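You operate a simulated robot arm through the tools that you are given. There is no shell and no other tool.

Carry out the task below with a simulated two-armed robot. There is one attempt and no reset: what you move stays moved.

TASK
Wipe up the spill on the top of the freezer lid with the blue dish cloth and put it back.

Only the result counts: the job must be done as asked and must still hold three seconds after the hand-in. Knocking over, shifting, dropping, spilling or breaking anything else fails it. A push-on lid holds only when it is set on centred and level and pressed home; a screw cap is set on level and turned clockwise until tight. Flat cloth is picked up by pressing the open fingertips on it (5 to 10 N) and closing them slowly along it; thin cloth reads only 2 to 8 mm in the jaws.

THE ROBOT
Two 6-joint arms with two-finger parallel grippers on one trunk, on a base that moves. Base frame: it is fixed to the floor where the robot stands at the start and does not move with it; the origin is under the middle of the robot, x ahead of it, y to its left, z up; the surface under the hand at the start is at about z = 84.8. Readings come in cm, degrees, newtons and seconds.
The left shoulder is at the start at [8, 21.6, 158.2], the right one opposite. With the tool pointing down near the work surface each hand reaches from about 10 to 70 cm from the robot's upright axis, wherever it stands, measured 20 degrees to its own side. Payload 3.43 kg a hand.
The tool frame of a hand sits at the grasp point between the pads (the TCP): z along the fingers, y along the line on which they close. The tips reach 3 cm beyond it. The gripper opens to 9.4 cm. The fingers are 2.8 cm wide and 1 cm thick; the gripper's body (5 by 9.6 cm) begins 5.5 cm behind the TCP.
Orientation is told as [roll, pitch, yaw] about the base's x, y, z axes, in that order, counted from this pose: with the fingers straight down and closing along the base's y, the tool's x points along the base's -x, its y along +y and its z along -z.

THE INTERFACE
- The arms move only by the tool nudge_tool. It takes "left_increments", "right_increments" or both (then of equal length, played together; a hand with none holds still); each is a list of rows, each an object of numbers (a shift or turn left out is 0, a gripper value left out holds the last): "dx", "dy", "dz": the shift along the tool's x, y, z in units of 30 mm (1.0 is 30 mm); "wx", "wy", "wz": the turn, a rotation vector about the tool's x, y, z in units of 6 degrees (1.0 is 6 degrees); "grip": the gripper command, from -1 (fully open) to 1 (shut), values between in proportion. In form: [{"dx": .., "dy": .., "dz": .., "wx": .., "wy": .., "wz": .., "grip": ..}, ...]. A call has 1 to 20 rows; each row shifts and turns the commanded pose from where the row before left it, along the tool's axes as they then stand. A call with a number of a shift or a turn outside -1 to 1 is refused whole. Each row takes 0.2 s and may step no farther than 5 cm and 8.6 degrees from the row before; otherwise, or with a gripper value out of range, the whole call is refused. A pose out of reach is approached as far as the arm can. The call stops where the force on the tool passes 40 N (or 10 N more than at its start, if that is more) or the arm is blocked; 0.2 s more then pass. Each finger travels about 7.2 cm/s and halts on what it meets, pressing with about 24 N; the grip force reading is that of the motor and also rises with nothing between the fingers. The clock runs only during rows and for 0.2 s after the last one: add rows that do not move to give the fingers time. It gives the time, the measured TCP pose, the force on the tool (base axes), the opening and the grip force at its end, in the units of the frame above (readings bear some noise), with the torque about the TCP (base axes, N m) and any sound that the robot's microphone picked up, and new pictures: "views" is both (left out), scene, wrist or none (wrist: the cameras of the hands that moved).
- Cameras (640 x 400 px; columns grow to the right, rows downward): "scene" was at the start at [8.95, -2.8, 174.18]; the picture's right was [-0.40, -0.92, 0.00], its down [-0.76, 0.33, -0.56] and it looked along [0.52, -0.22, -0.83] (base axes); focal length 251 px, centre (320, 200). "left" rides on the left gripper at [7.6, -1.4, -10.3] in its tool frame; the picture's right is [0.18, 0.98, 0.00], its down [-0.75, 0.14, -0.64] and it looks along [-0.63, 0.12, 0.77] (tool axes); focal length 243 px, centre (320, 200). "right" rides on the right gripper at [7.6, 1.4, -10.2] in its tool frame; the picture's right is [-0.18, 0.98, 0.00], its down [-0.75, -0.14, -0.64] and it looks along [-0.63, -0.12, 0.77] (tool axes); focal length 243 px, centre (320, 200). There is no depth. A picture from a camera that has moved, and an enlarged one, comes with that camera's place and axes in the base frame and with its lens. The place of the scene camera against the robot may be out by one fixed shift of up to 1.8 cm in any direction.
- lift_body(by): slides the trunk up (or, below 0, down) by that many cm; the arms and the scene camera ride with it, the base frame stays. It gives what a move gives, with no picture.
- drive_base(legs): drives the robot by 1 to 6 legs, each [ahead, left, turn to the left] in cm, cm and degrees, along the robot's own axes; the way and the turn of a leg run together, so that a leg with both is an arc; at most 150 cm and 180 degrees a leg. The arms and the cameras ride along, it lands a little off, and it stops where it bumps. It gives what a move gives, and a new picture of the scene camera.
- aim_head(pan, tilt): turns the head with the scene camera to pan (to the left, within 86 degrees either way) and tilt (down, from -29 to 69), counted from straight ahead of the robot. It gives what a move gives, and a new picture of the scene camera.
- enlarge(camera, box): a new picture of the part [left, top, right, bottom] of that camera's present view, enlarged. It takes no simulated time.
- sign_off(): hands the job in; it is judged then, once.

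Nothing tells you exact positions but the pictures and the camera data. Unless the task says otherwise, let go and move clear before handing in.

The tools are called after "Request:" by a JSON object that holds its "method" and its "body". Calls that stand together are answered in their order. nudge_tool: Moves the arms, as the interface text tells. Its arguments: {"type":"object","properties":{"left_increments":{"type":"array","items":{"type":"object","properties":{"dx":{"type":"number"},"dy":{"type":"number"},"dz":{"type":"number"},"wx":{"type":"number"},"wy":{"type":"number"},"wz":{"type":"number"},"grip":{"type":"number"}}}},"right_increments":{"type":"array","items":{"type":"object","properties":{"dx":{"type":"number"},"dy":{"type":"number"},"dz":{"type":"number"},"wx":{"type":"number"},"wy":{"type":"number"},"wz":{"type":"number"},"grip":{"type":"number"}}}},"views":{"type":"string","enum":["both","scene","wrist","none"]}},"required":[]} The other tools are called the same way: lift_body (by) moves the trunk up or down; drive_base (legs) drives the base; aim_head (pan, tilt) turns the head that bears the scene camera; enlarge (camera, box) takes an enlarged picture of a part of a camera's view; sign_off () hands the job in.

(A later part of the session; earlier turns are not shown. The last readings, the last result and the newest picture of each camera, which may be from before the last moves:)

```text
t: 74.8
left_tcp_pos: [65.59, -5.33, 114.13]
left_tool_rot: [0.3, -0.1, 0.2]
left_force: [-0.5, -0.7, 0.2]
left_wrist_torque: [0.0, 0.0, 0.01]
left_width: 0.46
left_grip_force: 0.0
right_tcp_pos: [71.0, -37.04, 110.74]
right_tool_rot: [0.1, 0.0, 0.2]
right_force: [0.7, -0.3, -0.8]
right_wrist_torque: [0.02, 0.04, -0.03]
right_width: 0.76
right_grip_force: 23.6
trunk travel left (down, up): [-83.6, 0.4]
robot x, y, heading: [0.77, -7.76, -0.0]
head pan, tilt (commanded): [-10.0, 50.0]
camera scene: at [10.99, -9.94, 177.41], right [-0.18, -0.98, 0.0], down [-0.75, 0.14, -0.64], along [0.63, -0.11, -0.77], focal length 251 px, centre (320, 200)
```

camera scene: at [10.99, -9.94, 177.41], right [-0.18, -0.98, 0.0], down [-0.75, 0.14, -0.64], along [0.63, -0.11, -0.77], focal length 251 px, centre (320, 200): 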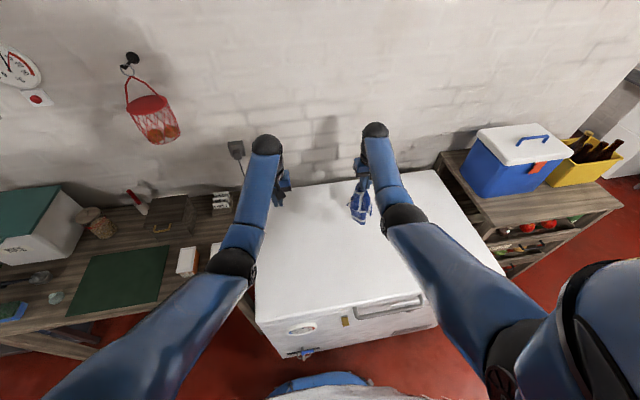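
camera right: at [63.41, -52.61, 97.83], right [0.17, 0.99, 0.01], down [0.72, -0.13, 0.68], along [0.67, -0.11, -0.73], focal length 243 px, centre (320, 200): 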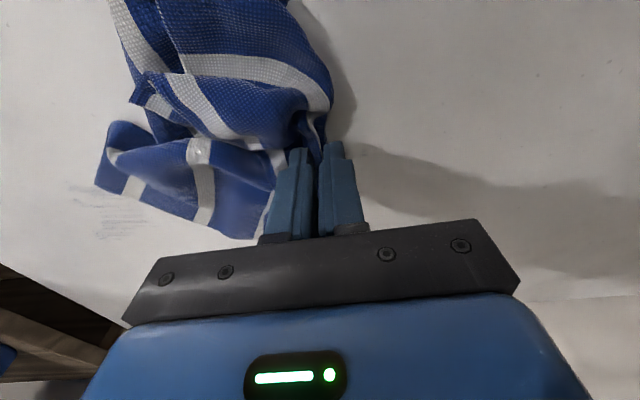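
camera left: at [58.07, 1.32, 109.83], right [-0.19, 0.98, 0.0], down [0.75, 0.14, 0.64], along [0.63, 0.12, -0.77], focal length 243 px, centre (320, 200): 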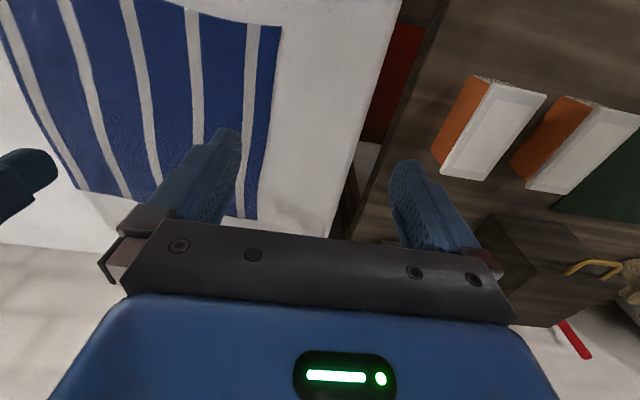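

The arms are moving freely and the cloth hangs clear. I'll drive the remaining distance left.

Request:
{"method": "drive_base", "body": {"legs": [[0, 16, 0]]}}

Request:
{"method": "nudge_tool", "body": {"right_increments": [{"dy": 0.8}, {"dy": 0.8}, {"dy": 0.8}, {"dy": 0.8}, {"dy": 0.8}, {"dy": 0.8}, {"dy": 0.6}, {}], "views": "both"}}

```text
t: 76.2
left_tcp_pos: [65.78, 10.36, 114.02]
left_tool_rot: [0.2, -0.1, 0.1]
left_force: [0.0, -0.3, -0.2]
left_wrist_torque: [0.03, 0.0, 0.0]
left_width: 0.44
left_grip_force: 0.1
right_tcp_pos: [71.03, -21.26, 110.65]
right_tool_rot: [0.1, 0.0, 0.1]
right_force: [0.0, 0.1, -0.2]
right_wrist_torque: [0.02, 0.05, 0.0]
right_width: 0.77
right_grip_force: 23.6
trunk travel left (down, up): [-83.6, 0.4]
robot x, y, heading: [0.91, 7.78, -0.2]
head pan, tilt (commanded): [-10.0, 50.0]
camera scene: at [11.03, 5.95, 177.41], right [-0.18, -0.98, 0.0], down [-0.75, 0.14, -0.64], along [0.63, -0.11, -0.77], focal length 251 px, centre (320, 200)
```

scene: 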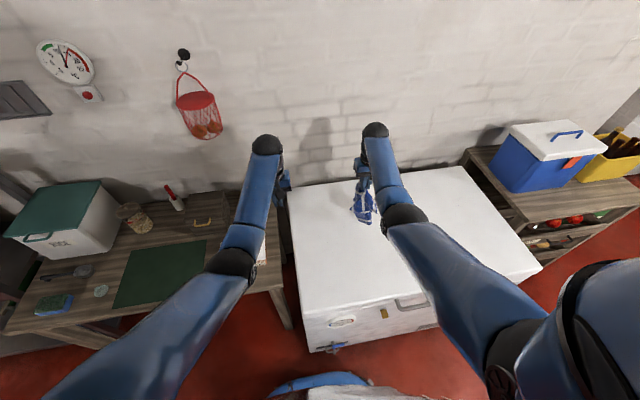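

```text
t: 78.0
left_tcp_pos: [65.73, 10.83, 114.07]
left_tool_rot: [0.1, -0.1, 0.1]
left_force: [-0.2, -0.4, 0.5]
left_wrist_torque: [0.04, 0.0, 0.02]
left_width: 0.46
left_grip_force: 0.1
right_tcp_pos: [71.06, -4.6, 110.88]
right_tool_rot: [-0.1, -0.1, 0.2]
right_force: [0.4, 0.0, -1.1]
right_wrist_torque: [0.02, -0.02, 0.0]
right_width: 0.75
right_grip_force: 24.0
trunk travel left (down, up): [-83.6, 0.4]
robot x, y, heading: [1.12, 8.1, -0.2]
head pan, tilt (commanded): [-10.0, 50.0]
camera scene: at [11.01, 6.64, 177.42], right [-0.18, -0.98, 0.0], down [-0.75, 0.14, -0.64], along [0.63, -0.11, -0.77], focal length 251 px, centre (320, 200)
camera right: at [63.44, -3.18, 121.0], right [0.18, 0.98, 0.0], down [0.75, -0.14, 0.64], along [0.63, -0.12, -0.77], focal length 243 px, centre (320, 200)
```

scene: 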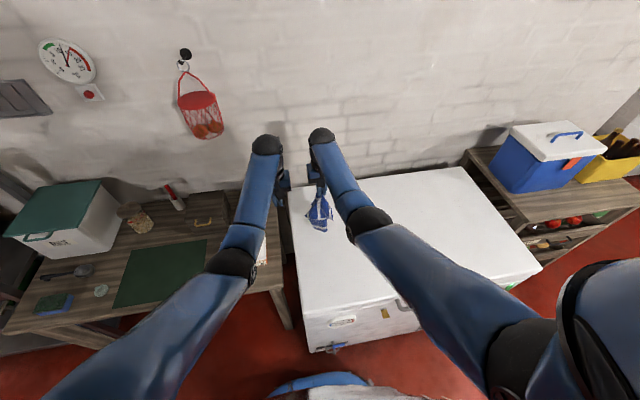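
right: 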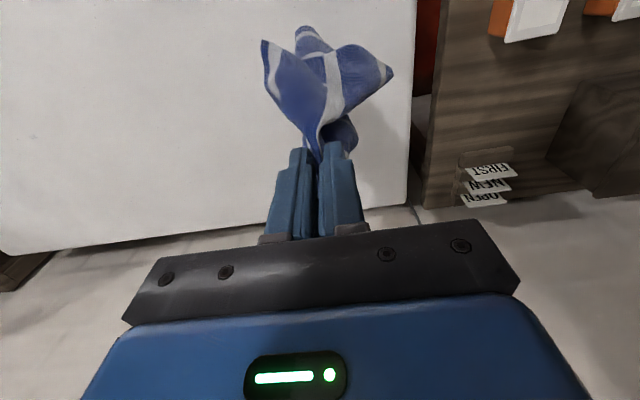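

The cloth now hangs above its original spot. I'll look at its shape before laying it down.

Request:
{"method": "enlarge", "body": {"camera": "scene", "box": [250, 130, 410, 230]}}

Request:
{"method": "enlarge", "body": {"camera": "right", "box": [200, 0, 480, 175]}}

Request:
{"method": "enlarge", "body": {"camera": "left", "box": [0, 0, 640, 400]}}

```text
4.00 times, centred on (330, 180) of scene
camera zoom: at [11.01, 6.64, 177.42], right [-0.18, -0.98, 0.0], down [-0.75, 0.14, -0.64], along [0.63, -0.11, -0.77], focal length 1003 px, centre (280, 280)
```

zoom: 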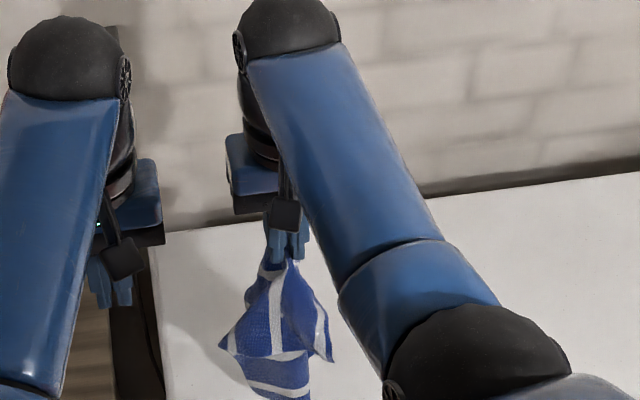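

```text
2.29 times, centred on (340, 88) of right
camera zoom: at [63.44, -3.18, 121.0], right [0.18, 0.98, 0.0], down [0.75, -0.14, 0.64], along [0.63, -0.12, -0.77], focal length 555 px, centre (274, 457)
```

zoom: 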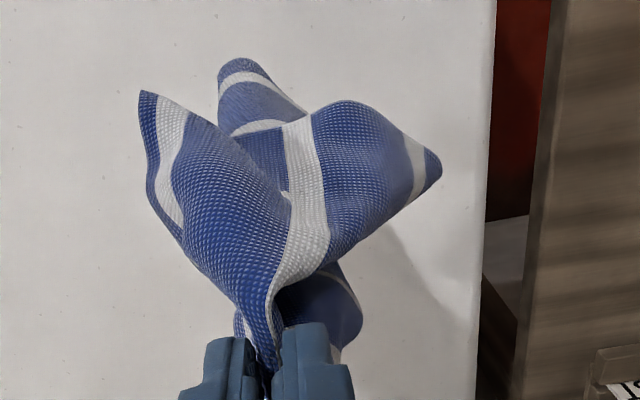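

```text
1.00 times, centred on (320, 200) of left (not enlarged: the box is as wide or as high as the picture)
camera zoom: at [58.07, 9.36, 124.4], right [-0.19, 0.98, 0.0], down [0.75, 0.14, 0.64], along [0.63, 0.12, -0.77], focal length 243 px, centre (320, 200)
```

zoom: 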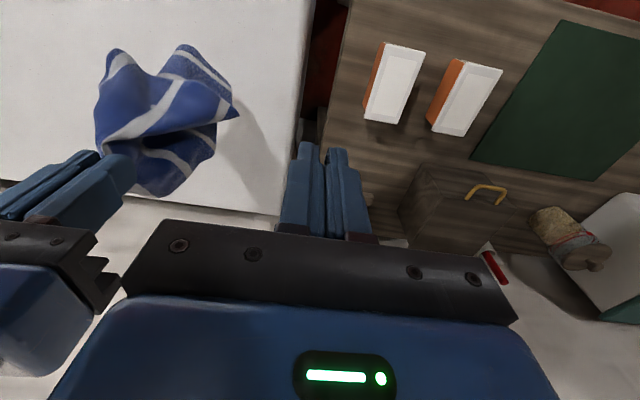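

The cloth hangs bunched. I'll lay it down from its left edge, lowering the trunk in steps while moving the hand to the right.

Request:
{"method": "lift_body", "body": {"by": -4}}

Request:
{"method": "nudge_tool", "body": {"right_increments": [{"dy": -0.6}, {"dy": -0.6}, {}], "views": "none"}}

Request:
{"method": "lift_body", "body": {"by": -3.5}}

Request:
{"method": "nudge_tool", "body": {"right_increments": [{"dy": -0.6}, {"dy": -0.7}, {"dy": -0.7}, {}], "views": "none"}}

Request:
{"method": "lift_body", "body": {"by": -4}}

Request:
{"method": "nudge_tool", "body": {"right_increments": [{"dy": -0.6}, {"dy": -0.6}, {"dy": -0.5}, {}], "views": "both"}}

```text
t: 78.8
left_tcp_pos: [65.7, 10.81, 110.13]
left_tool_rot: [0.0, -0.1, 0.1]
left_force: [0.4, 1.3, 0.3]
left_wrist_torque: [-0.01, -0.01, 0.03]
left_width: 0.46
left_grip_force: 0.2
right_tcp_pos: [70.96, -4.66, 106.83]
right_tool_rot: [-0.1, 0.0, 0.1]
right_force: [0.7, 0.1, -0.5]
right_wrist_torque: [-0.02, -0.01, 0.0]
right_width: 0.74
right_grip_force: 24.6
trunk travel left (down, up): [-79.6, 4.4]
robot x, y, heading: [0.92, 7.91, -0.3]
head pan, tilt (commanded): [-10.0, 50.0]
```

```text
t: 79.6
left_tcp_pos: [65.72, 10.83, 110.12]
left_tool_rot: [0.0, -0.1, 0.1]
left_force: [0.4, 0.0, 0.2]
left_wrist_torque: [0.0, -0.01, 0.0]
left_width: 0.47
left_grip_force: 0.1
right_tcp_pos: [70.95, -8.16, 106.84]
right_tool_rot: [-0.1, -0.1, 0.2]
right_force: [-0.6, -0.3, -0.2]
right_wrist_torque: [0.0, -0.01, 0.01]
right_width: 0.75
right_grip_force: 24.2
trunk travel left (down, up): [-79.6, 4.4]
robot x, y, heading: [0.94, 7.86, -0.5]
head pan, tilt (commanded): [-10.0, 50.0]
```

```text
t: 80.4
left_tcp_pos: [65.81, 10.8, 106.65]
left_tool_rot: [0.0, -0.1, 0.2]
left_force: [0.0, 0.0, -0.3]
left_wrist_torque: [-0.03, 0.01, 0.0]
left_width: 0.48
left_grip_force: 0.0
right_tcp_pos: [70.81, -8.13, 103.35]
right_tool_rot: [-0.1, 0.1, 0.1]
right_force: [-0.8, 0.0, 0.6]
right_wrist_torque: [0.0, 0.02, 0.01]
right_width: 0.76
right_grip_force: 23.9
trunk travel left (down, up): [-76.1, 7.9]
robot x, y, heading: [1.11, 7.77, -0.3]
head pan, tilt (commanded): [-10.0, 50.0]
```

```text
t: 81.4
left_tcp_pos: [65.74, 10.86, 106.62]
left_tool_rot: [-0.1, -0.2, 0.0]
left_force: [0.7, 0.3, 0.5]
left_wrist_torque: [-0.02, -0.01, -0.01]
left_width: 0.46
left_grip_force: 0.0
right_tcp_pos: [70.96, -14.22, 103.31]
right_tool_rot: [-0.1, 0.0, 0.1]
right_force: [-0.1, 0.0, 0.3]
right_wrist_torque: [-0.01, 0.03, -0.03]
right_width: 0.76
right_grip_force: 24.2
trunk travel left (down, up): [-76.1, 7.9]
robot x, y, heading: [1.18, 7.62, -0.4]
head pan, tilt (commanded): [-10.0, 50.0]
```

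```text
t: 82.2
left_tcp_pos: [65.75, 10.78, 102.6]
left_tool_rot: [0.0, -0.2, 0.1]
left_force: [-0.5, -0.2, 0.6]
left_wrist_torque: [0.0, -0.02, -0.02]
left_width: 0.46
left_grip_force: 0.0
right_tcp_pos: [70.94, -14.3, 99.33]
right_tool_rot: [-0.1, 0.0, 0.0]
right_force: [0.8, -0.1, -0.2]
right_wrist_torque: [-0.03, -0.02, 0.01]
right_width: 0.72
right_grip_force: 24.0
trunk travel left (down, up): [-72.1, 11.9]
robot x, y, heading: [1.0, 7.89, 0.0]
head pan, tilt (commanded): [-10.0, 50.0]
```

```text
t: 83.2
left_tcp_pos: [65.83, 10.86, 102.64]
left_tool_rot: [0.0, 0.0, 0.0]
left_force: [0.1, -0.3, 0.6]
left_wrist_torque: [-0.04, -0.02, -0.01]
left_width: 0.47
left_grip_force: 0.0
right_tcp_pos: [70.96, -19.39, 99.3]
right_tool_rot: [-0.2, -0.1, 0.2]
right_force: [-1.1, -0.2, -0.6]
right_wrist_torque: [-0.03, -0.02, -0.01]
right_width: 0.75
right_grip_force: 24.3
trunk travel left (down, up): [-72.1, 11.9]
robot x, y, heading: [1.32, 7.57, -0.2]
head pan, tilt (commanded): [-10.0, 50.0]
camera scene: at [11.03, 6.63, 165.92], right [-0.18, -0.98, 0.0], down [-0.75, 0.14, -0.64], along [0.63, -0.11, -0.77], focal length 251 px, centre (320, 200)
camera right: at [63.45, -18.01, 109.51], right [0.18, 0.98, 0.0], down [0.75, -0.14, 0.64], along [0.63, -0.12, -0.77], focal length 243 px, centre (320, 200)
```

scene: 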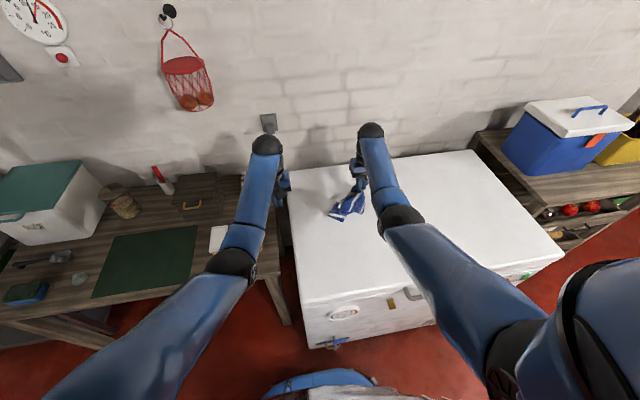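
right: 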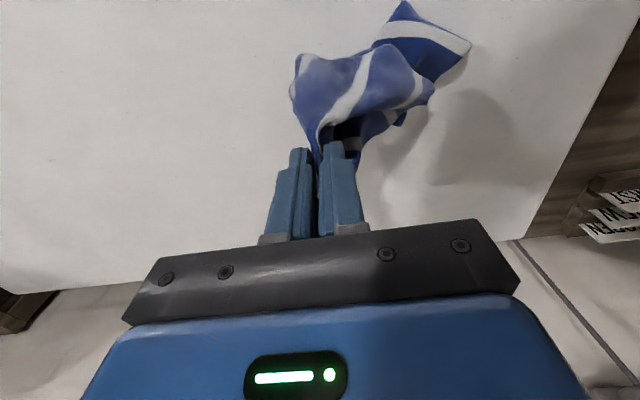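

Request:
{"method": "lift_body", "body": {"by": -5}}

Request:
{"method": "nudge_tool", "body": {"right_increments": [{"dy": -0.6}, {"dy": -0.5}, {}], "views": "none"}}

Request:
{"method": "lift_body", "body": {"by": -5}}

Request:
{"method": "nudge_tool", "body": {"right_increments": [{"dy": -0.4}, {"dy": -0.3, "dz": 0.2}, {}], "views": "both"}}

```text
t: 84.2
left_tcp_pos: [65.68, 10.74, 97.63]
left_tool_rot: [-0.1, 0.0, 0.1]
left_force: [-0.1, 0.2, 0.7]
left_wrist_torque: [-0.01, -0.04, 0.01]
left_width: 0.47
left_grip_force: 0.1
right_tcp_pos: [70.92, -19.37, 94.32]
right_tool_rot: [-0.1, 0.0, 0.1]
right_force: [-0.3, -0.7, 0.2]
right_wrist_torque: [-0.02, 0.02, -0.03]
right_width: 0.73
right_grip_force: 23.9
trunk travel left (down, up): [-67.1, 16.9]
robot x, y, heading: [0.9, 8.0, -0.1]
head pan, tilt (commanded): [-10.0, 50.0]
```

```text
t: 85.0
left_tcp_pos: [65.64, 10.87, 97.69]
left_tool_rot: [0.1, -0.2, 0.1]
left_force: [-0.4, 0.4, 0.2]
left_wrist_torque: [-0.03, 0.02, 0.01]
left_width: 0.49
left_grip_force: 0.0
right_tcp_pos: [70.88, -22.71, 94.39]
right_tool_rot: [-0.1, 0.0, 0.1]
right_force: [-0.8, 0.6, 0.1]
right_wrist_torque: [0.0, -0.01, -0.03]
right_width: 0.76
right_grip_force: 24.0
trunk travel left (down, up): [-67.1, 16.9]
robot x, y, heading: [0.83, 7.84, -0.1]
head pan, tilt (commanded): [-10.0, 50.0]
```

```text
t: 85.9
left_tcp_pos: [65.64, 10.79, 92.65]
left_tool_rot: [0.0, 0.0, 0.1]
left_force: [-0.2, 0.1, -0.3]
left_wrist_torque: [0.01, 0.0, -0.02]
left_width: 0.47
left_grip_force: 0.1
right_tcp_pos: [70.92, -22.71, 89.29]
right_tool_rot: [-0.1, -0.1, 0.1]
right_force: [-1.0, -0.2, 0.2]
right_wrist_torque: [0.01, 0.02, 0.02]
right_width: 0.76
right_grip_force: 24.0
trunk travel left (down, up): [-62.1, 21.9]
robot x, y, heading: [0.72, 7.76, -0.3]
head pan, tilt (commanded): [-10.0, 50.0]
```

```text
t: 86.7
left_tcp_pos: [65.67, 10.89, 92.56]
left_tool_rot: [0.0, -0.1, 0.1]
left_force: [0.5, 0.6, -0.1]
left_wrist_torque: [0.01, -0.01, -0.01]
left_width: 0.46
left_grip_force: 0.0
right_tcp_pos: [71.1, -24.87, 88.58]
right_tool_rot: [-0.1, 0.0, 0.1]
right_force: [-0.1, 0.8, 0.2]
right_wrist_torque: [-0.01, 0.01, -0.03]
right_width: 0.75
right_grip_force: 24.0
trunk travel left (down, up): [-62.1, 21.9]
robot x, y, heading: [1.06, 7.76, -0.2]
head pan, tilt (commanded): [-10.0, 50.0]
camera scene: at [10.99, 6.65, 155.92], right [-0.18, -0.98, 0.0], down [-0.75, 0.14, -0.64], along [0.63, -0.11, -0.77], focal length 251 px, centre (320, 200)
camera right: at [63.44, -23.42, 98.95], right [0.18, 0.98, 0.0], down [0.75, -0.14, 0.64], along [0.63, -0.12, -0.77], focal length 243 px, centre (320, 200)
```

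scene: 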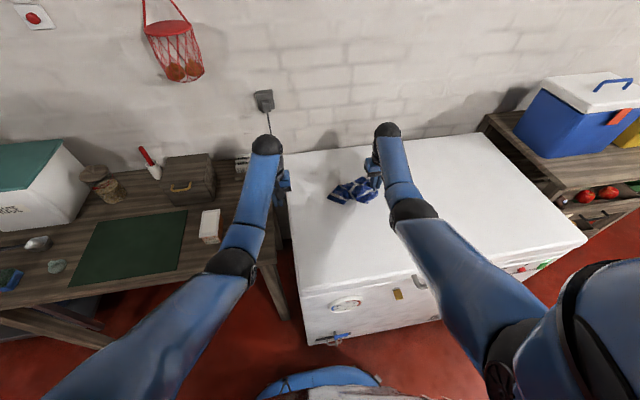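
right: 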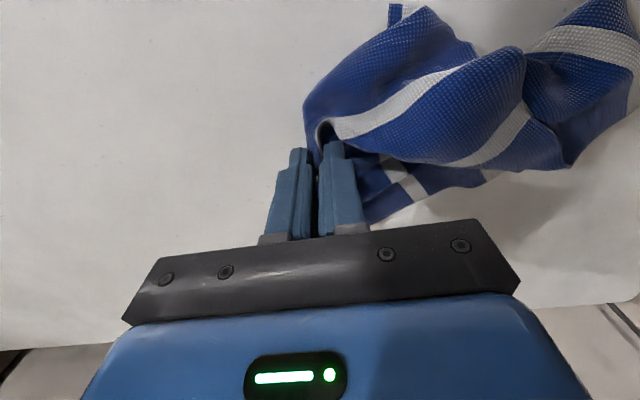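

Request:
{"method": "enlarge", "body": {"camera": "scene", "box": [300, 150, 420, 225]}}

Request:
{"method": "enlarge", "body": {"camera": "right", "box": [280, 0, 640, 225]}}

```text
5.33 times, centred on (360, 188) of scene
camera zoom: at [10.99, 6.65, 155.92], right [-0.18, -0.98, 0.0], down [-0.75, 0.14, -0.64], along [0.63, -0.11, -0.77], focal length 1337 px, centre (107, 267)
```

zoom: 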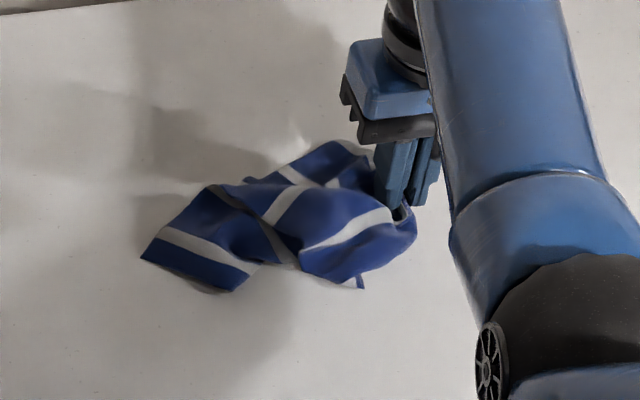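

```text
1.78 times, centred on (460, 112) of right
camera zoom: at [63.44, -23.42, 98.95], right [0.18, 0.98, 0.0], down [0.75, -0.14, 0.64], along [0.63, -0.12, -0.77], focal length 431 px, centre (71, 356)
```

zoom: 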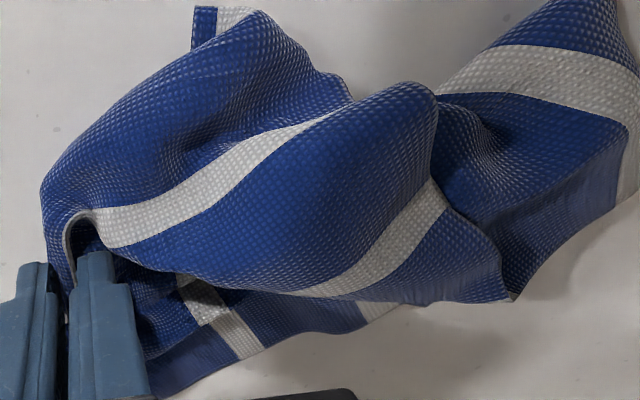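

The cloth is back at its place (centre about (71, −16)) but crumpled. I'll release it, then tidy it by pulling its corners outward.

Request:
{"method": "nudge_tool", "body": {"right_increments": [{"grip": 0.7}, {"grip": 0.4}, {"grip": 0.2}, {}, {"dz": -0.5}, {"dz": -0.6}, {"dz": -0.6}, {}], "views": "both"}}

```text
t: 88.5
left_tcp_pos: [65.71, 10.77, 92.59]
left_tool_rot: [0.0, -0.1, -0.1]
left_force: [0.2, 1.1, 0.1]
left_wrist_torque: [-0.05, 0.0, -0.01]
left_width: 0.47
left_grip_force: 0.0
right_tcp_pos: [70.96, -24.68, 93.81]
right_tool_rot: [-0.2, 0.0, 0.1]
right_force: [-0.4, 0.2, -0.6]
right_wrist_torque: [-0.01, -0.01, 0.0]
right_width: 3.76
right_grip_force: 0.0
trunk travel left (down, up): [-62.1, 21.9]
robot x, y, heading: [1.1, 8.0, -0.1]
head pan, tilt (commanded): [-10.0, 50.0]
camera scene: at [11.02, 6.61, 155.92], right [-0.18, -0.98, 0.0], down [-0.75, 0.14, -0.64], along [0.63, -0.11, -0.77], focal length 251 px, centre (320, 200)
camera right: at [63.41, -23.41, 103.99], right [0.18, 0.98, 0.0], down [0.75, -0.14, 0.64], along [0.63, -0.12, -0.77], focal length 243 px, centre (320, 200)
```

scene: 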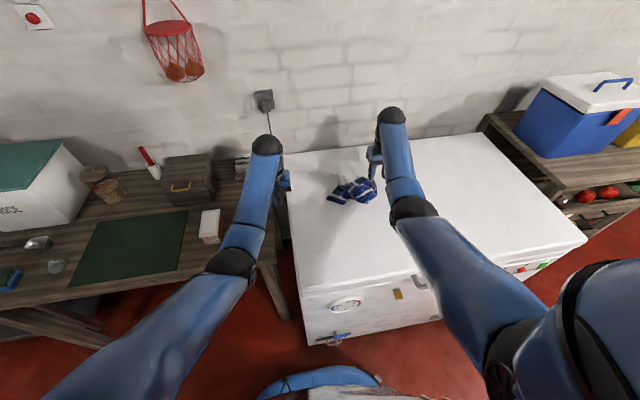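
right: 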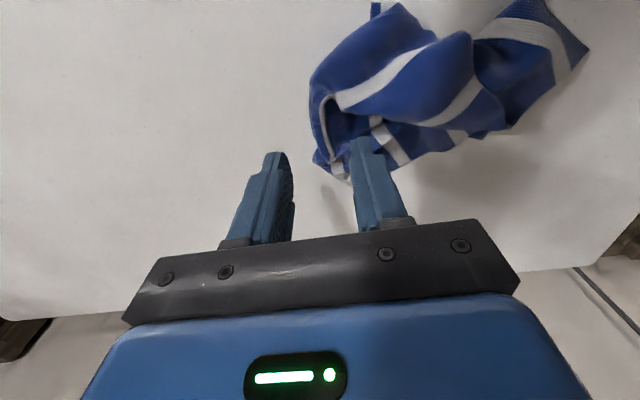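

Request:
{"method": "enlarge", "body": {"camera": "scene", "box": [300, 150, 412, 220]}}

Request:
{"method": "enlarge", "body": {"camera": "right", "box": [280, 0, 640, 225]}}

```text
5.71 times, centred on (356, 185) of scene
camera zoom: at [11.02, 6.61, 155.92], right [-0.18, -0.98, 0.0], down [-0.75, 0.14, -0.64], along [0.63, -0.11, -0.77], focal length 1433 px, centre (114, 286)
```

zoom: 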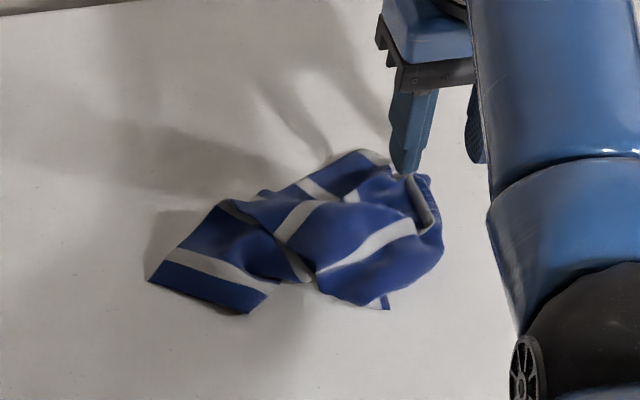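

```text
1.78 times, centred on (460, 112) of right
camera zoom: at [63.41, -23.41, 103.99], right [0.18, 0.98, 0.0], down [0.75, -0.14, 0.64], along [0.63, -0.12, -0.77], focal length 431 px, centre (71, 356)
```

zoom: 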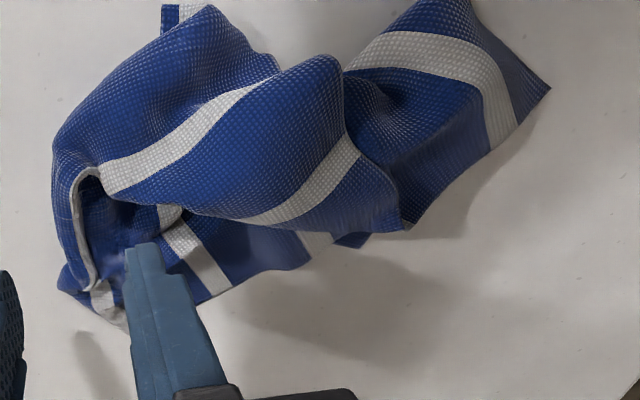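

The cloth centre is within about 3 cm of its original place, but one corner (near (69.4, −6)) can be pulled out to spread it. I'll move the right hand over that corner.

Request:
{"method": "nudge_tool", "body": {"right_increments": [{"dy": 0.9}, {"dy": 0.9}, {"dy": 0.9}, {"dy": 0.9}, {"dy": 0.9}, {"dy": 0.9}, {}], "views": "both"}}

Request:
{"method": "enlarge", "body": {"camera": "scene", "box": [300, 140, 460, 240]}}

```text
t: 90.1
left_tcp_pos: [65.67, 10.76, 92.59]
left_tool_rot: [0.0, -0.1, 0.1]
left_force: [-0.2, -0.5, 0.5]
left_wrist_torque: [-0.03, 0.0, 0.0]
left_width: 0.47
left_grip_force: 0.1
right_tcp_pos: [70.9, -8.52, 93.74]
right_tool_rot: [0.0, 0.0, 0.1]
right_force: [0.3, 0.4, 0.3]
right_wrist_torque: [-0.01, -0.01, -0.02]
right_width: 3.75
right_grip_force: 0.1
trunk travel left (down, up): [-62.1, 21.9]
robot x, y, heading: [0.95, 8.11, -0.4]
head pan, tilt (commanded): [-10.0, 50.0]
camera scene: at [11.01, 6.57, 155.92], right [-0.18, -0.98, 0.0], down [-0.75, 0.14, -0.64], along [0.63, -0.11, -0.77], focal length 251 px, centre (320, 200)
camera right: at [63.39, -7.15, 103.99], right [0.18, 0.98, 0.0], down [0.75, -0.14, 0.64], along [0.63, -0.12, -0.77], focal length 243 px, centre (320, 200)
```

scene: 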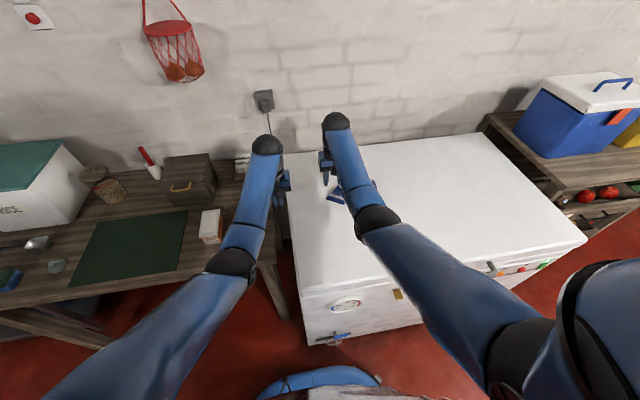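
right: 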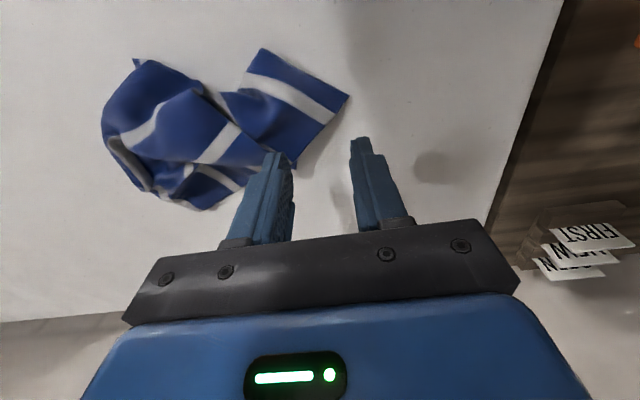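

```text
4.00 times, centred on (380, 190) of scene
camera zoom: at [11.01, 6.57, 155.92], right [-0.18, -0.98, 0.0], down [-0.75, 0.14, -0.64], along [0.63, -0.11, -0.77], focal length 1003 px, centre (80, 240)
```

zoom: 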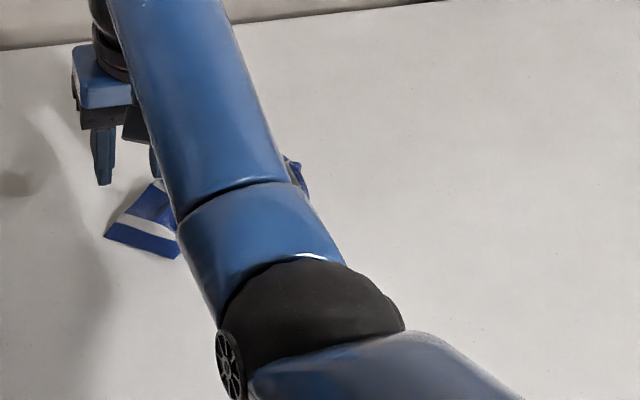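

The lid to the right looks fully clean. I'll take the loose left corner at (69.5, −6) with the right hand to open the fold out, lowering the trunk a little so the arm keeps some reach.

Request:
{"method": "nudge_tool", "body": {"right_increments": [{"dx": 0.3, "dy": 0.4}, {}], "views": "none"}}

Request:
{"method": "lift_body", "body": {"by": -4}}

Request:
{"method": "nudge_tool", "body": {"right_increments": [{"dz": 0.2}, {"dz": 0.2}, {"dz": 0.1}, {}], "views": "wrist"}}

```text
t: 90.7
left_tcp_pos: [65.63, 10.75, 92.67]
left_tool_rot: [0.1, -0.1, 0.1]
left_force: [0.8, -1.0, 0.1]
left_wrist_torque: [0.01, -0.02, 0.0]
left_width: 0.47
left_grip_force: 0.0
right_tcp_pos: [70.03, -7.25, 93.68]
right_tool_rot: [-0.1, 0.0, 0.1]
right_force: [0.6, -0.2, 0.9]
right_wrist_torque: [0.0, 0.01, 0.02]
right_width: 3.78
right_grip_force: 0.0
trunk travel left (down, up): [-62.1, 21.9]
robot x, y, heading: [1.35, 8.16, -0.1]
head pan, tilt (commanded): [-10.0, 50.0]
```

```text
t: 91.5
left_tcp_pos: [65.71, 10.68, 88.67]
left_tool_rot: [0.0, -0.1, 0.1]
left_force: [0.0, -1.1, -0.2]
left_wrist_torque: [0.0, -0.01, 0.0]
left_width: 0.46
left_grip_force: 0.0
right_tcp_pos: [69.95, -7.38, 89.81]
right_tool_rot: [-0.1, 0.0, 0.1]
right_force: [-0.5, -0.9, 0.2]
right_wrist_torque: [0.0, 0.01, -0.03]
right_width: 3.73
right_grip_force: 0.1
trunk travel left (down, up): [-58.1, 25.9]
robot x, y, heading: [1.08, 7.95, -0.0]
head pan, tilt (commanded): [-10.0, 50.0]
```

```text
t: 92.5
left_tcp_pos: [65.64, 10.9, 88.59]
left_tool_rot: [0.0, -0.1, 0.1]
left_force: [0.5, 0.3, 0.7]
left_wrist_torque: [0.02, 0.02, -0.01]
left_width: 0.45
left_grip_force: 0.1
right_tcp_pos: [70.12, -7.46, 88.42]
right_tool_rot: [-0.1, 0.0, 0.1]
right_force: [0.0, -0.3, -0.4]
right_wrist_torque: [0.02, -0.03, -0.06]
right_width: 3.76
right_grip_force: 0.1
trunk travel left (down, up): [-58.1, 25.9]
robot x, y, heading: [1.18, 8.14, -0.3]
head pan, tilt (commanded): [-10.0, 50.0]
camera right: at [62.49, -5.98, 98.5], right [0.18, 0.98, 0.0], down [0.75, -0.14, 0.64], along [0.63, -0.12, -0.77], focal length 243 px, centre (320, 200)
```

right: 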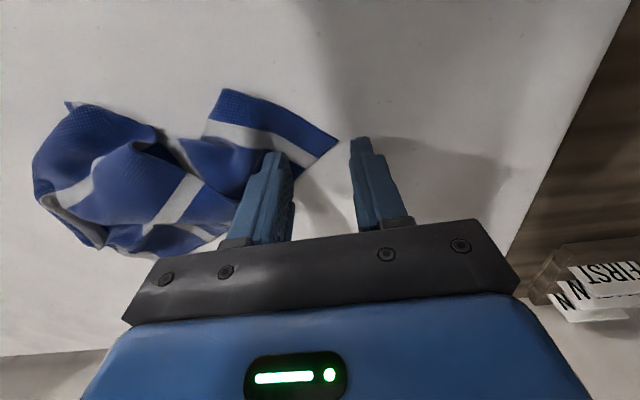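

Request:
{"method": "nudge_tool", "body": {"left_increments": [{"dz": -0.3}, {"dz": -0.3}, {}, {}], "right_increments": [{"dx": 0.15, "dz": 0.1}, {"dz": 0.06}, {"dz": 0.03}, {}], "views": "none"}}

```text
t: 93.5
left_tcp_pos: [65.53, 10.82, 90.54]
left_tool_rot: [-0.1, 0.0, 0.1]
left_force: [0.6, 0.0, -0.3]
left_wrist_torque: [0.01, 0.0, 0.0]
left_width: 0.48
left_grip_force: 0.0
right_tcp_pos: [69.63, -7.28, 87.89]
right_tool_rot: [-0.1, -0.2, 0.1]
right_force: [2.0, -0.6, 10.1]
right_wrist_torque: [-0.21, -0.08, 0.01]
right_width: 3.8
right_grip_force: 0.2
trunk travel left (down, up): [-58.1, 25.9]
robot x, y, heading: [1.18, 7.72, 0.2]
head pan, tilt (commanded): [-10.0, 50.0]
```

Contact is at 10 N. I'll close slowly on the corner.

Request:
{"method": "nudge_tool", "body": {"right_increments": [{"grip": 0.28}, {"grip": 0.36}, {"grip": 0.44}, {"grip": 0.52}, {"grip": 0.6}, {"grip": 0.68}, {"grip": 0.76}, {"grip": 0.84}, {"grip": 0.92}, {"grip": 1.0}, {}, {}], "views": "wrist"}}

```text
t: 96.1
left_tcp_pos: [65.54, 10.78, 90.55]
left_tool_rot: [0.1, -0.1, 0.1]
left_force: [0.4, 0.2, -0.4]
left_wrist_torque: [-0.02, 0.02, 0.0]
left_width: 0.49
left_grip_force: 0.0
right_tcp_pos: [69.43, -7.38, 87.87]
right_tool_rot: [0.0, -0.1, 0.0]
right_force: [1.5, -2.2, 16.9]
right_wrist_torque: [-0.16, -0.11, -0.01]
right_width: 0.2
right_grip_force: 24.3
trunk travel left (down, up): [-58.1, 25.9]
robot x, y, heading: [1.32, 8.03, -0.3]
head pan, tilt (commanded): [-10.0, 50.0]
camera right: at [61.85, -5.98, 98.11], right [0.18, 0.98, 0.0], down [0.75, -0.14, 0.64], along [0.63, -0.12, -0.77], focal length 243 px, centre (320, 200)
```

right: 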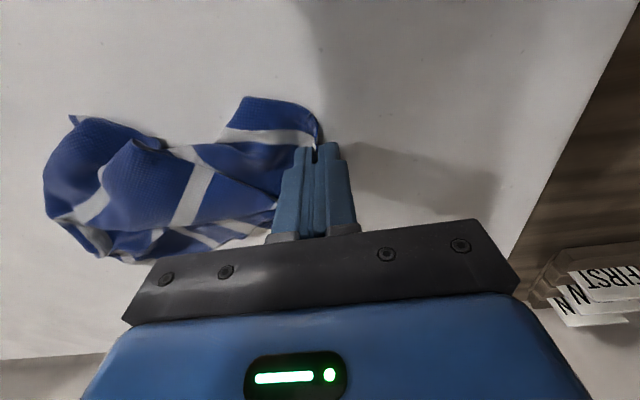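

The gripper reads 2 mm, so a single layer of the corner is held. I'll lift slightly and pull it outward, left and away, to open the fold.

Request:
{"method": "nudge_tool", "body": {"right_increments": [{"dz": -0.4}, {"dz": -0.5}, {"dx": -0.35, "dy": 0.3}, {"dx": -0.35, "dy": 0.3}, {"dx": -0.35, "dy": 0.3}, {"dx": -0.3, "dy": 0.3}, {}], "views": "wrist"}}

```text
t: 97.7
left_tcp_pos: [65.72, 10.71, 90.41]
left_tool_rot: [0.0, 0.0, 0.0]
left_force: [0.2, 0.4, -0.3]
left_wrist_torque: [-0.03, 0.0, -0.03]
left_width: 0.46
left_grip_force: 0.1
right_tcp_pos: [73.61, -3.8, 90.46]
right_tool_rot: [-0.1, 0.0, 0.0]
right_force: [-1.0, -0.4, -0.2]
right_wrist_torque: [-0.01, 0.0, 0.0]
right_width: 0.21
right_grip_force: 24.0
trunk travel left (down, up): [-58.1, 25.9]
robot x, y, heading: [1.22, 7.89, 0.1]
head pan, tilt (commanded): [-10.0, 50.0]
camera right: at [66.07, -2.34, 100.62], right [0.18, 0.98, 0.0], down [0.75, -0.14, 0.64], along [0.63, -0.12, -0.77], focal length 243 px, centre (320, 200)
```

right: 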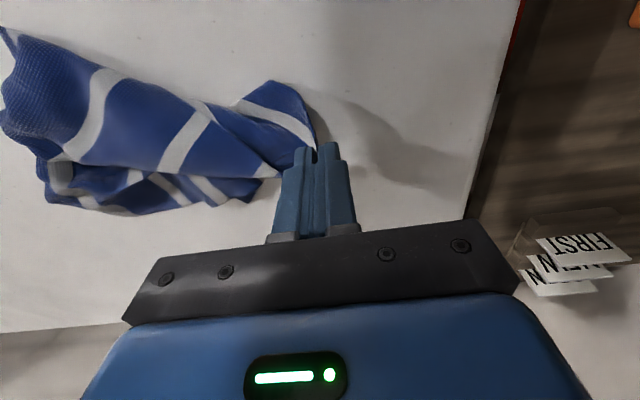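

Request:
{"method": "enlarge", "body": {"camera": "right", "box": [0, 20, 340, 232]}}

Request:
{"method": "enlarge", "body": {"camera": "scene", "box": [290, 140, 420, 222]}}

```text
1.88 times, centred on (170, 126) of right
camera zoom: at [66.07, -2.34, 100.62], right [0.18, 0.98, 0.0], down [0.75, -0.14, 0.64], along [0.63, -0.12, -0.77], focal length 457 px, centre (602, 339)
```

zoom: 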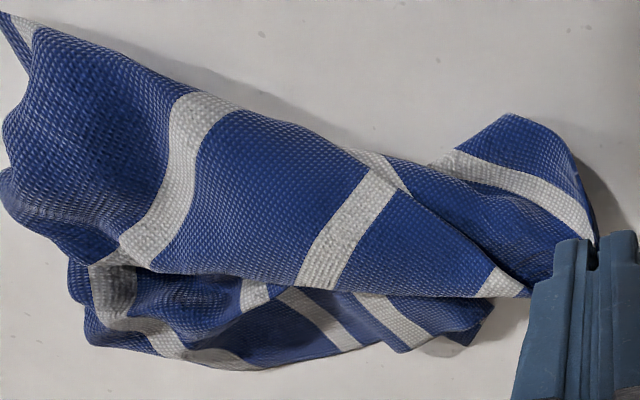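

```text
4.88 times, centred on (355, 181) of scene
camera zoom: at [11.02, 6.59, 151.91], right [-0.18, -0.98, 0.0], down [-0.75, 0.14, -0.64], along [0.63, -0.11, -0.77], focal length 1223 px, centre (149, 293)
```

zoom: 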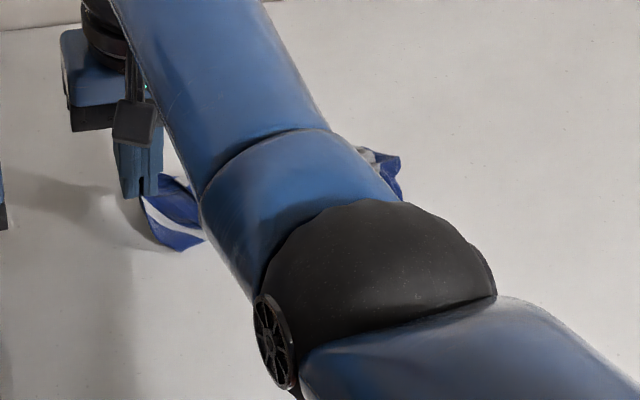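

The top layer's free edge now lies on the far side near (73.7, −14), so that part of the cloth is folded over. I'll put this corner down, then grab that edge and flip it toward me.

Request:
{"method": "nudge_tool", "body": {"right_increments": [{"dz": 0.4}, {"dz": 0.35}, {"grip": 0.7}, {"grip": 0.4}, {"grip": 0.2}, {}, {"dz": -0.5}, {"dz": -0.5}, {"dz": -0.4}, {}], "views": "wrist"}}

```text
t: 99.9
left_tcp_pos: [65.67, 10.88, 90.45]
left_tool_rot: [0.0, -0.1, 0.1]
left_force: [-0.3, -0.2, 0.2]
left_wrist_torque: [0.0, 0.01, 0.01]
left_width: 0.48
left_grip_force: 0.0
right_tcp_pos: [73.64, -3.86, 92.46]
right_tool_rot: [-0.1, 0.0, 0.1]
right_force: [0.8, 1.2, 0.1]
right_wrist_torque: [0.0, 0.01, -0.01]
right_width: 3.75
right_grip_force: 0.0
trunk travel left (down, up): [-58.1, 25.9]
robot x, y, heading: [0.66, 7.69, -0.1]
head pan, tilt (commanded): [-10.0, 50.0]
camera right: at [66.06, -2.37, 102.56], right [0.18, 0.98, 0.0], down [0.75, -0.14, 0.64], along [0.63, -0.12, -0.77], focal length 243 px, centre (320, 200)
```

right: 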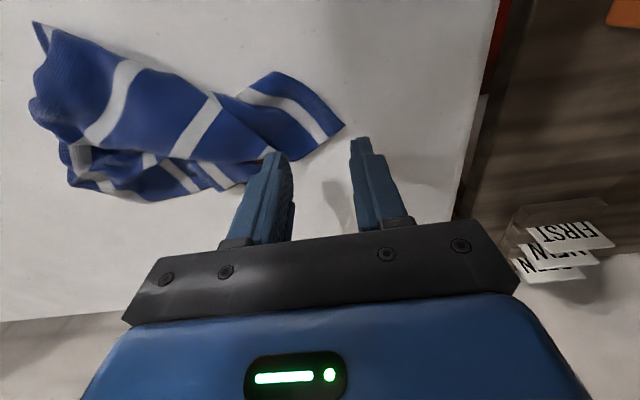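

The cloth now spans about x 64–78, y −24 to −2, with its centre almost exactly at the original place. I'll take the folded-over free edge near (73, −14) and flip it toward me to spread the cloth better.

Request:
{"method": "nudge_tool", "body": {"right_increments": [{"dy": -0.9}, {"dy": -0.9}, {"dy": -0.9}, {"dy": -0.8, "dx": 0.15}, {}], "views": "wrist"}}

Request:
{"method": "enlarge", "body": {"camera": "right", "box": [100, 0, 520, 262]}}

```text
t: 101.1
left_tcp_pos: [65.75, 10.72, 90.36]
left_tool_rot: [0.0, -0.1, 0.1]
left_force: [-0.1, 0.0, -0.8]
left_wrist_torque: [-0.02, -0.02, -0.02]
left_width: 0.46
left_grip_force: 0.1
right_tcp_pos: [73.2, -14.29, 92.41]
right_tool_rot: [-0.1, 0.1, 0.1]
right_force: [-0.6, -0.4, -0.2]
right_wrist_torque: [0.0, -0.01, 0.03]
right_width: 3.75
right_grip_force: 0.1
trunk travel left (down, up): [-58.1, 25.9]
robot x, y, heading: [0.89, 7.89, -0.3]
head pan, tilt (commanded): [-10.0, 50.0]
camera right: at [65.64, -12.89, 102.57], right [0.18, 0.98, 0.0], down [0.75, -0.14, 0.64], along [0.63, -0.12, -0.77], focal length 243 px, centre (320, 200)
```

right: 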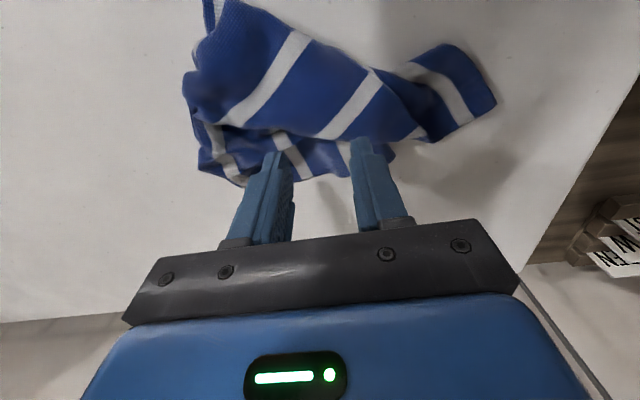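

```text
1.52 times, centred on (310, 131) of right
camera zoom: at [65.64, -12.89, 102.57], right [0.18, 0.98, 0.0], down [0.75, -0.14, 0.64], along [0.63, -0.12, -0.77], focal length 370 px, centre (335, 305)
```

zoom: 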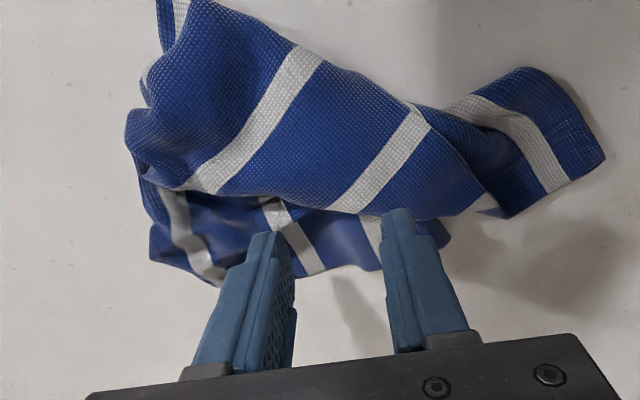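

Request:
{"method": "nudge_tool", "body": {"right_increments": [{"dx": 0.4}, {"dz": 0.4}, {"dz": 0.4}, {"dz": 0.25}, {"dz": 0.15}, {}], "views": "wrist"}}

```text
t: 102.5
left_tcp_pos: [65.68, 10.78, 90.42]
left_tool_rot: [-0.1, -0.1, 0.0]
left_force: [-0.1, -1.4, 0.4]
left_wrist_torque: [0.0, 0.0, 0.02]
left_width: 0.45
left_grip_force: 0.0
right_tcp_pos: [71.98, -14.14, 88.84]
right_tool_rot: [-0.1, 0.0, 0.1]
right_force: [0.0, 0.7, 0.5]
right_wrist_torque: [-0.01, 0.02, -0.01]
right_width: 3.75
right_grip_force: 0.0
trunk travel left (down, up): [-58.1, 25.9]
robot x, y, heading: [1.03, 8.07, -0.4]
head pan, tilt (commanded): [-10.0, 50.0]
camera right: at [64.41, -12.88, 98.99], right [0.18, 0.98, 0.0], down [0.75, -0.14, 0.64], along [0.63, -0.12, -0.77], focal length 243 px, centre (320, 200)
```

right: 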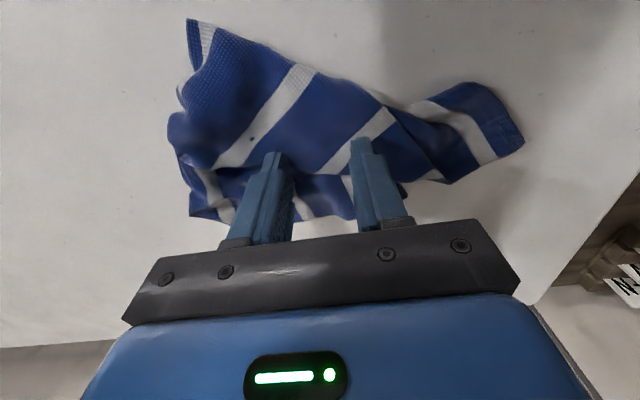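

Request:
{"method": "nudge_tool", "body": {"right_increments": [{"dz": 0.15}, {"dz": 0.08}, {}], "views": "none"}}

```text
t: 103.3
left_tcp_pos: [65.57, 10.81, 90.42]
left_tool_rot: [0.0, -0.1, 0.0]
left_force: [0.6, 0.4, 0.2]
left_wrist_torque: [0.01, 0.0, 0.0]
left_width: 0.46
left_grip_force: 0.0
right_tcp_pos: [71.87, -14.27, 88.3]
right_tool_rot: [0.0, -0.1, 0.1]
right_force: [0.0, 0.0, 8.2]
right_wrist_torque: [0.16, -0.04, 0.01]
right_width: 3.7
right_grip_force: 0.0
trunk travel left (down, up): [-58.1, 25.9]
robot x, y, heading: [1.19, 8.38, -0.3]
head pan, tilt (commanded): [-10.0, 50.0]
```

Request:
{"method": "nudge_tool", "body": {"right_increments": [{"dz": -0.02, "grip": 0.28}, {"grip": 0.36}, {"grip": 0.44}, {"grip": 0.52}, {"grip": 0.6}, {"grip": 0.68}, {"grip": 0.76}, {"grip": 0.84}, {"grip": 0.92}, {"grip": 1.0}, {}, {}], "views": "wrist"}}

Request:
{"method": "enlarge", "body": {"camera": "right", "box": [100, 0, 520, 262]}}

```text
t: 105.9
left_tcp_pos: [65.79, 10.91, 90.45]
left_tool_rot: [0.0, -0.1, 0.2]
left_force: [-0.7, 0.0, -0.1]
left_wrist_torque: [0.02, -0.02, 0.0]
left_width: 0.48
left_grip_force: 0.1
right_tcp_pos: [71.88, -14.25, 88.29]
right_tool_rot: [-0.1, 0.0, 0.1]
right_force: [-0.3, 2.2, 8.7]
right_wrist_torque: [0.06, 0.01, 0.0]
right_width: 0.28
right_grip_force: 24.0
trunk travel left (down, up): [-58.1, 25.9]
robot x, y, heading: [1.24, 7.94, -0.5]
head pan, tilt (commanded): [-10.0, 50.0]
camera right: at [64.36, -12.81, 98.48], right [0.18, 0.98, 0.0], down [0.75, -0.14, 0.64], along [0.63, -0.12, -0.77], focal length 243 px, centre (320, 200)
```

right: 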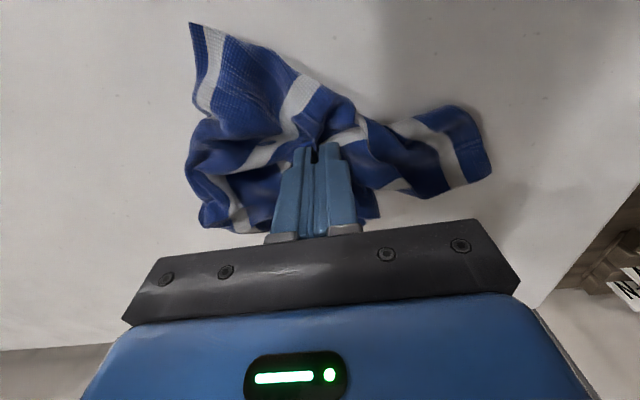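

```text
1.52 times, centred on (310, 131) of right
camera zoom: at [64.36, -12.81, 98.48], right [0.18, 0.98, 0.0], down [0.75, -0.14, 0.64], along [0.63, -0.12, -0.77], focal length 370 px, centre (335, 305)
```

zoom: 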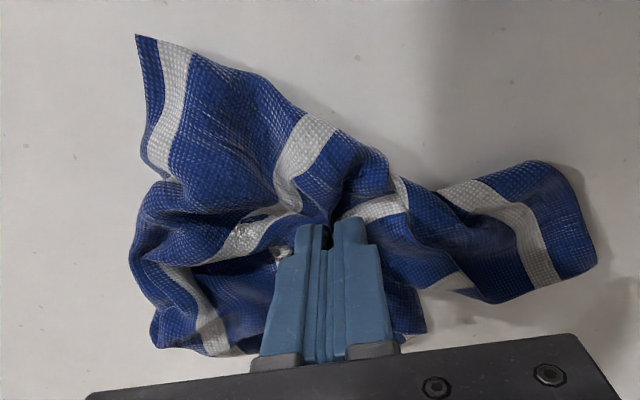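

Request:
{"method": "lift_body", "body": {"by": 8}}

Request:
{"method": "enlarge", "body": {"camera": "right", "box": [100, 0, 520, 262]}}

Request:
{"method": "enlarge", "body": {"camera": "scene", "box": [290, 140, 420, 222]}}

```text
t: 107.1
left_tcp_pos: [65.63, 10.79, 98.52]
left_tool_rot: [0.0, -0.1, 0.1]
left_force: [0.6, -0.1, 0.4]
left_wrist_torque: [0.02, 0.0, -0.04]
left_width: 0.47
left_grip_force: 0.1
right_tcp_pos: [71.99, -14.23, 96.05]
right_tool_rot: [-0.1, -0.1, 0.0]
right_force: [-0.2, 0.3, 0.6]
right_wrist_torque: [-0.05, 0.02, -0.01]
right_width: 0.25
right_grip_force: 24.3
trunk travel left (down, up): [-66.1, 17.9]
robot x, y, heading: [1.12, 7.78, -0.4]
head pan, tilt (commanded): [-10.0, 50.0]
```

```text
1.52 times, centred on (310, 131) of right
camera zoom: at [64.45, -12.89, 106.36], right [0.18, 0.98, 0.0], down [0.75, -0.14, 0.64], along [0.63, -0.12, -0.77], focal length 370 px, centre (335, 305)
```

zoom: 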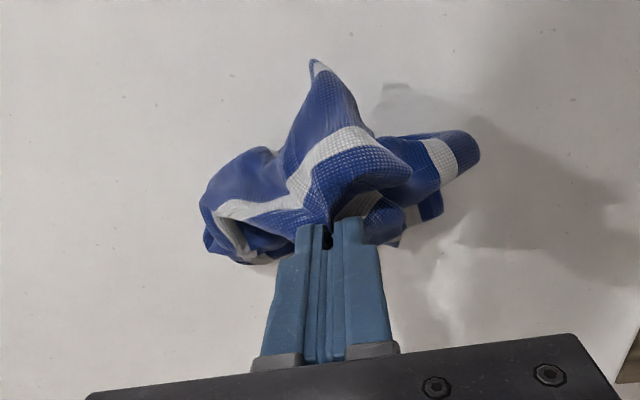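

```text
4.88 times, centred on (355, 181) of scene
camera zoom: at [11.02, 6.61, 159.91], right [-0.18, -0.98, 0.0], down [-0.75, 0.14, -0.64], along [0.63, -0.11, -0.77], focal length 1223 px, centre (149, 293)
```

zoom: 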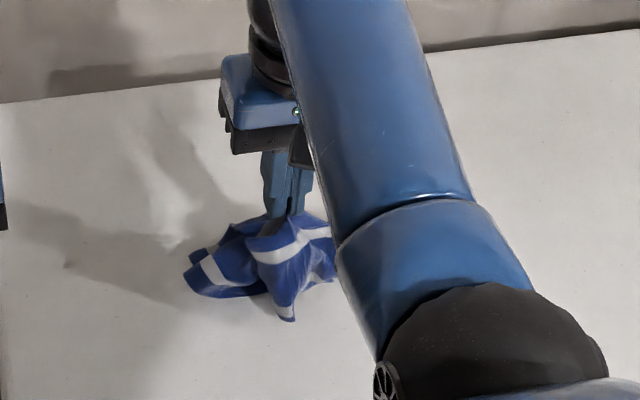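

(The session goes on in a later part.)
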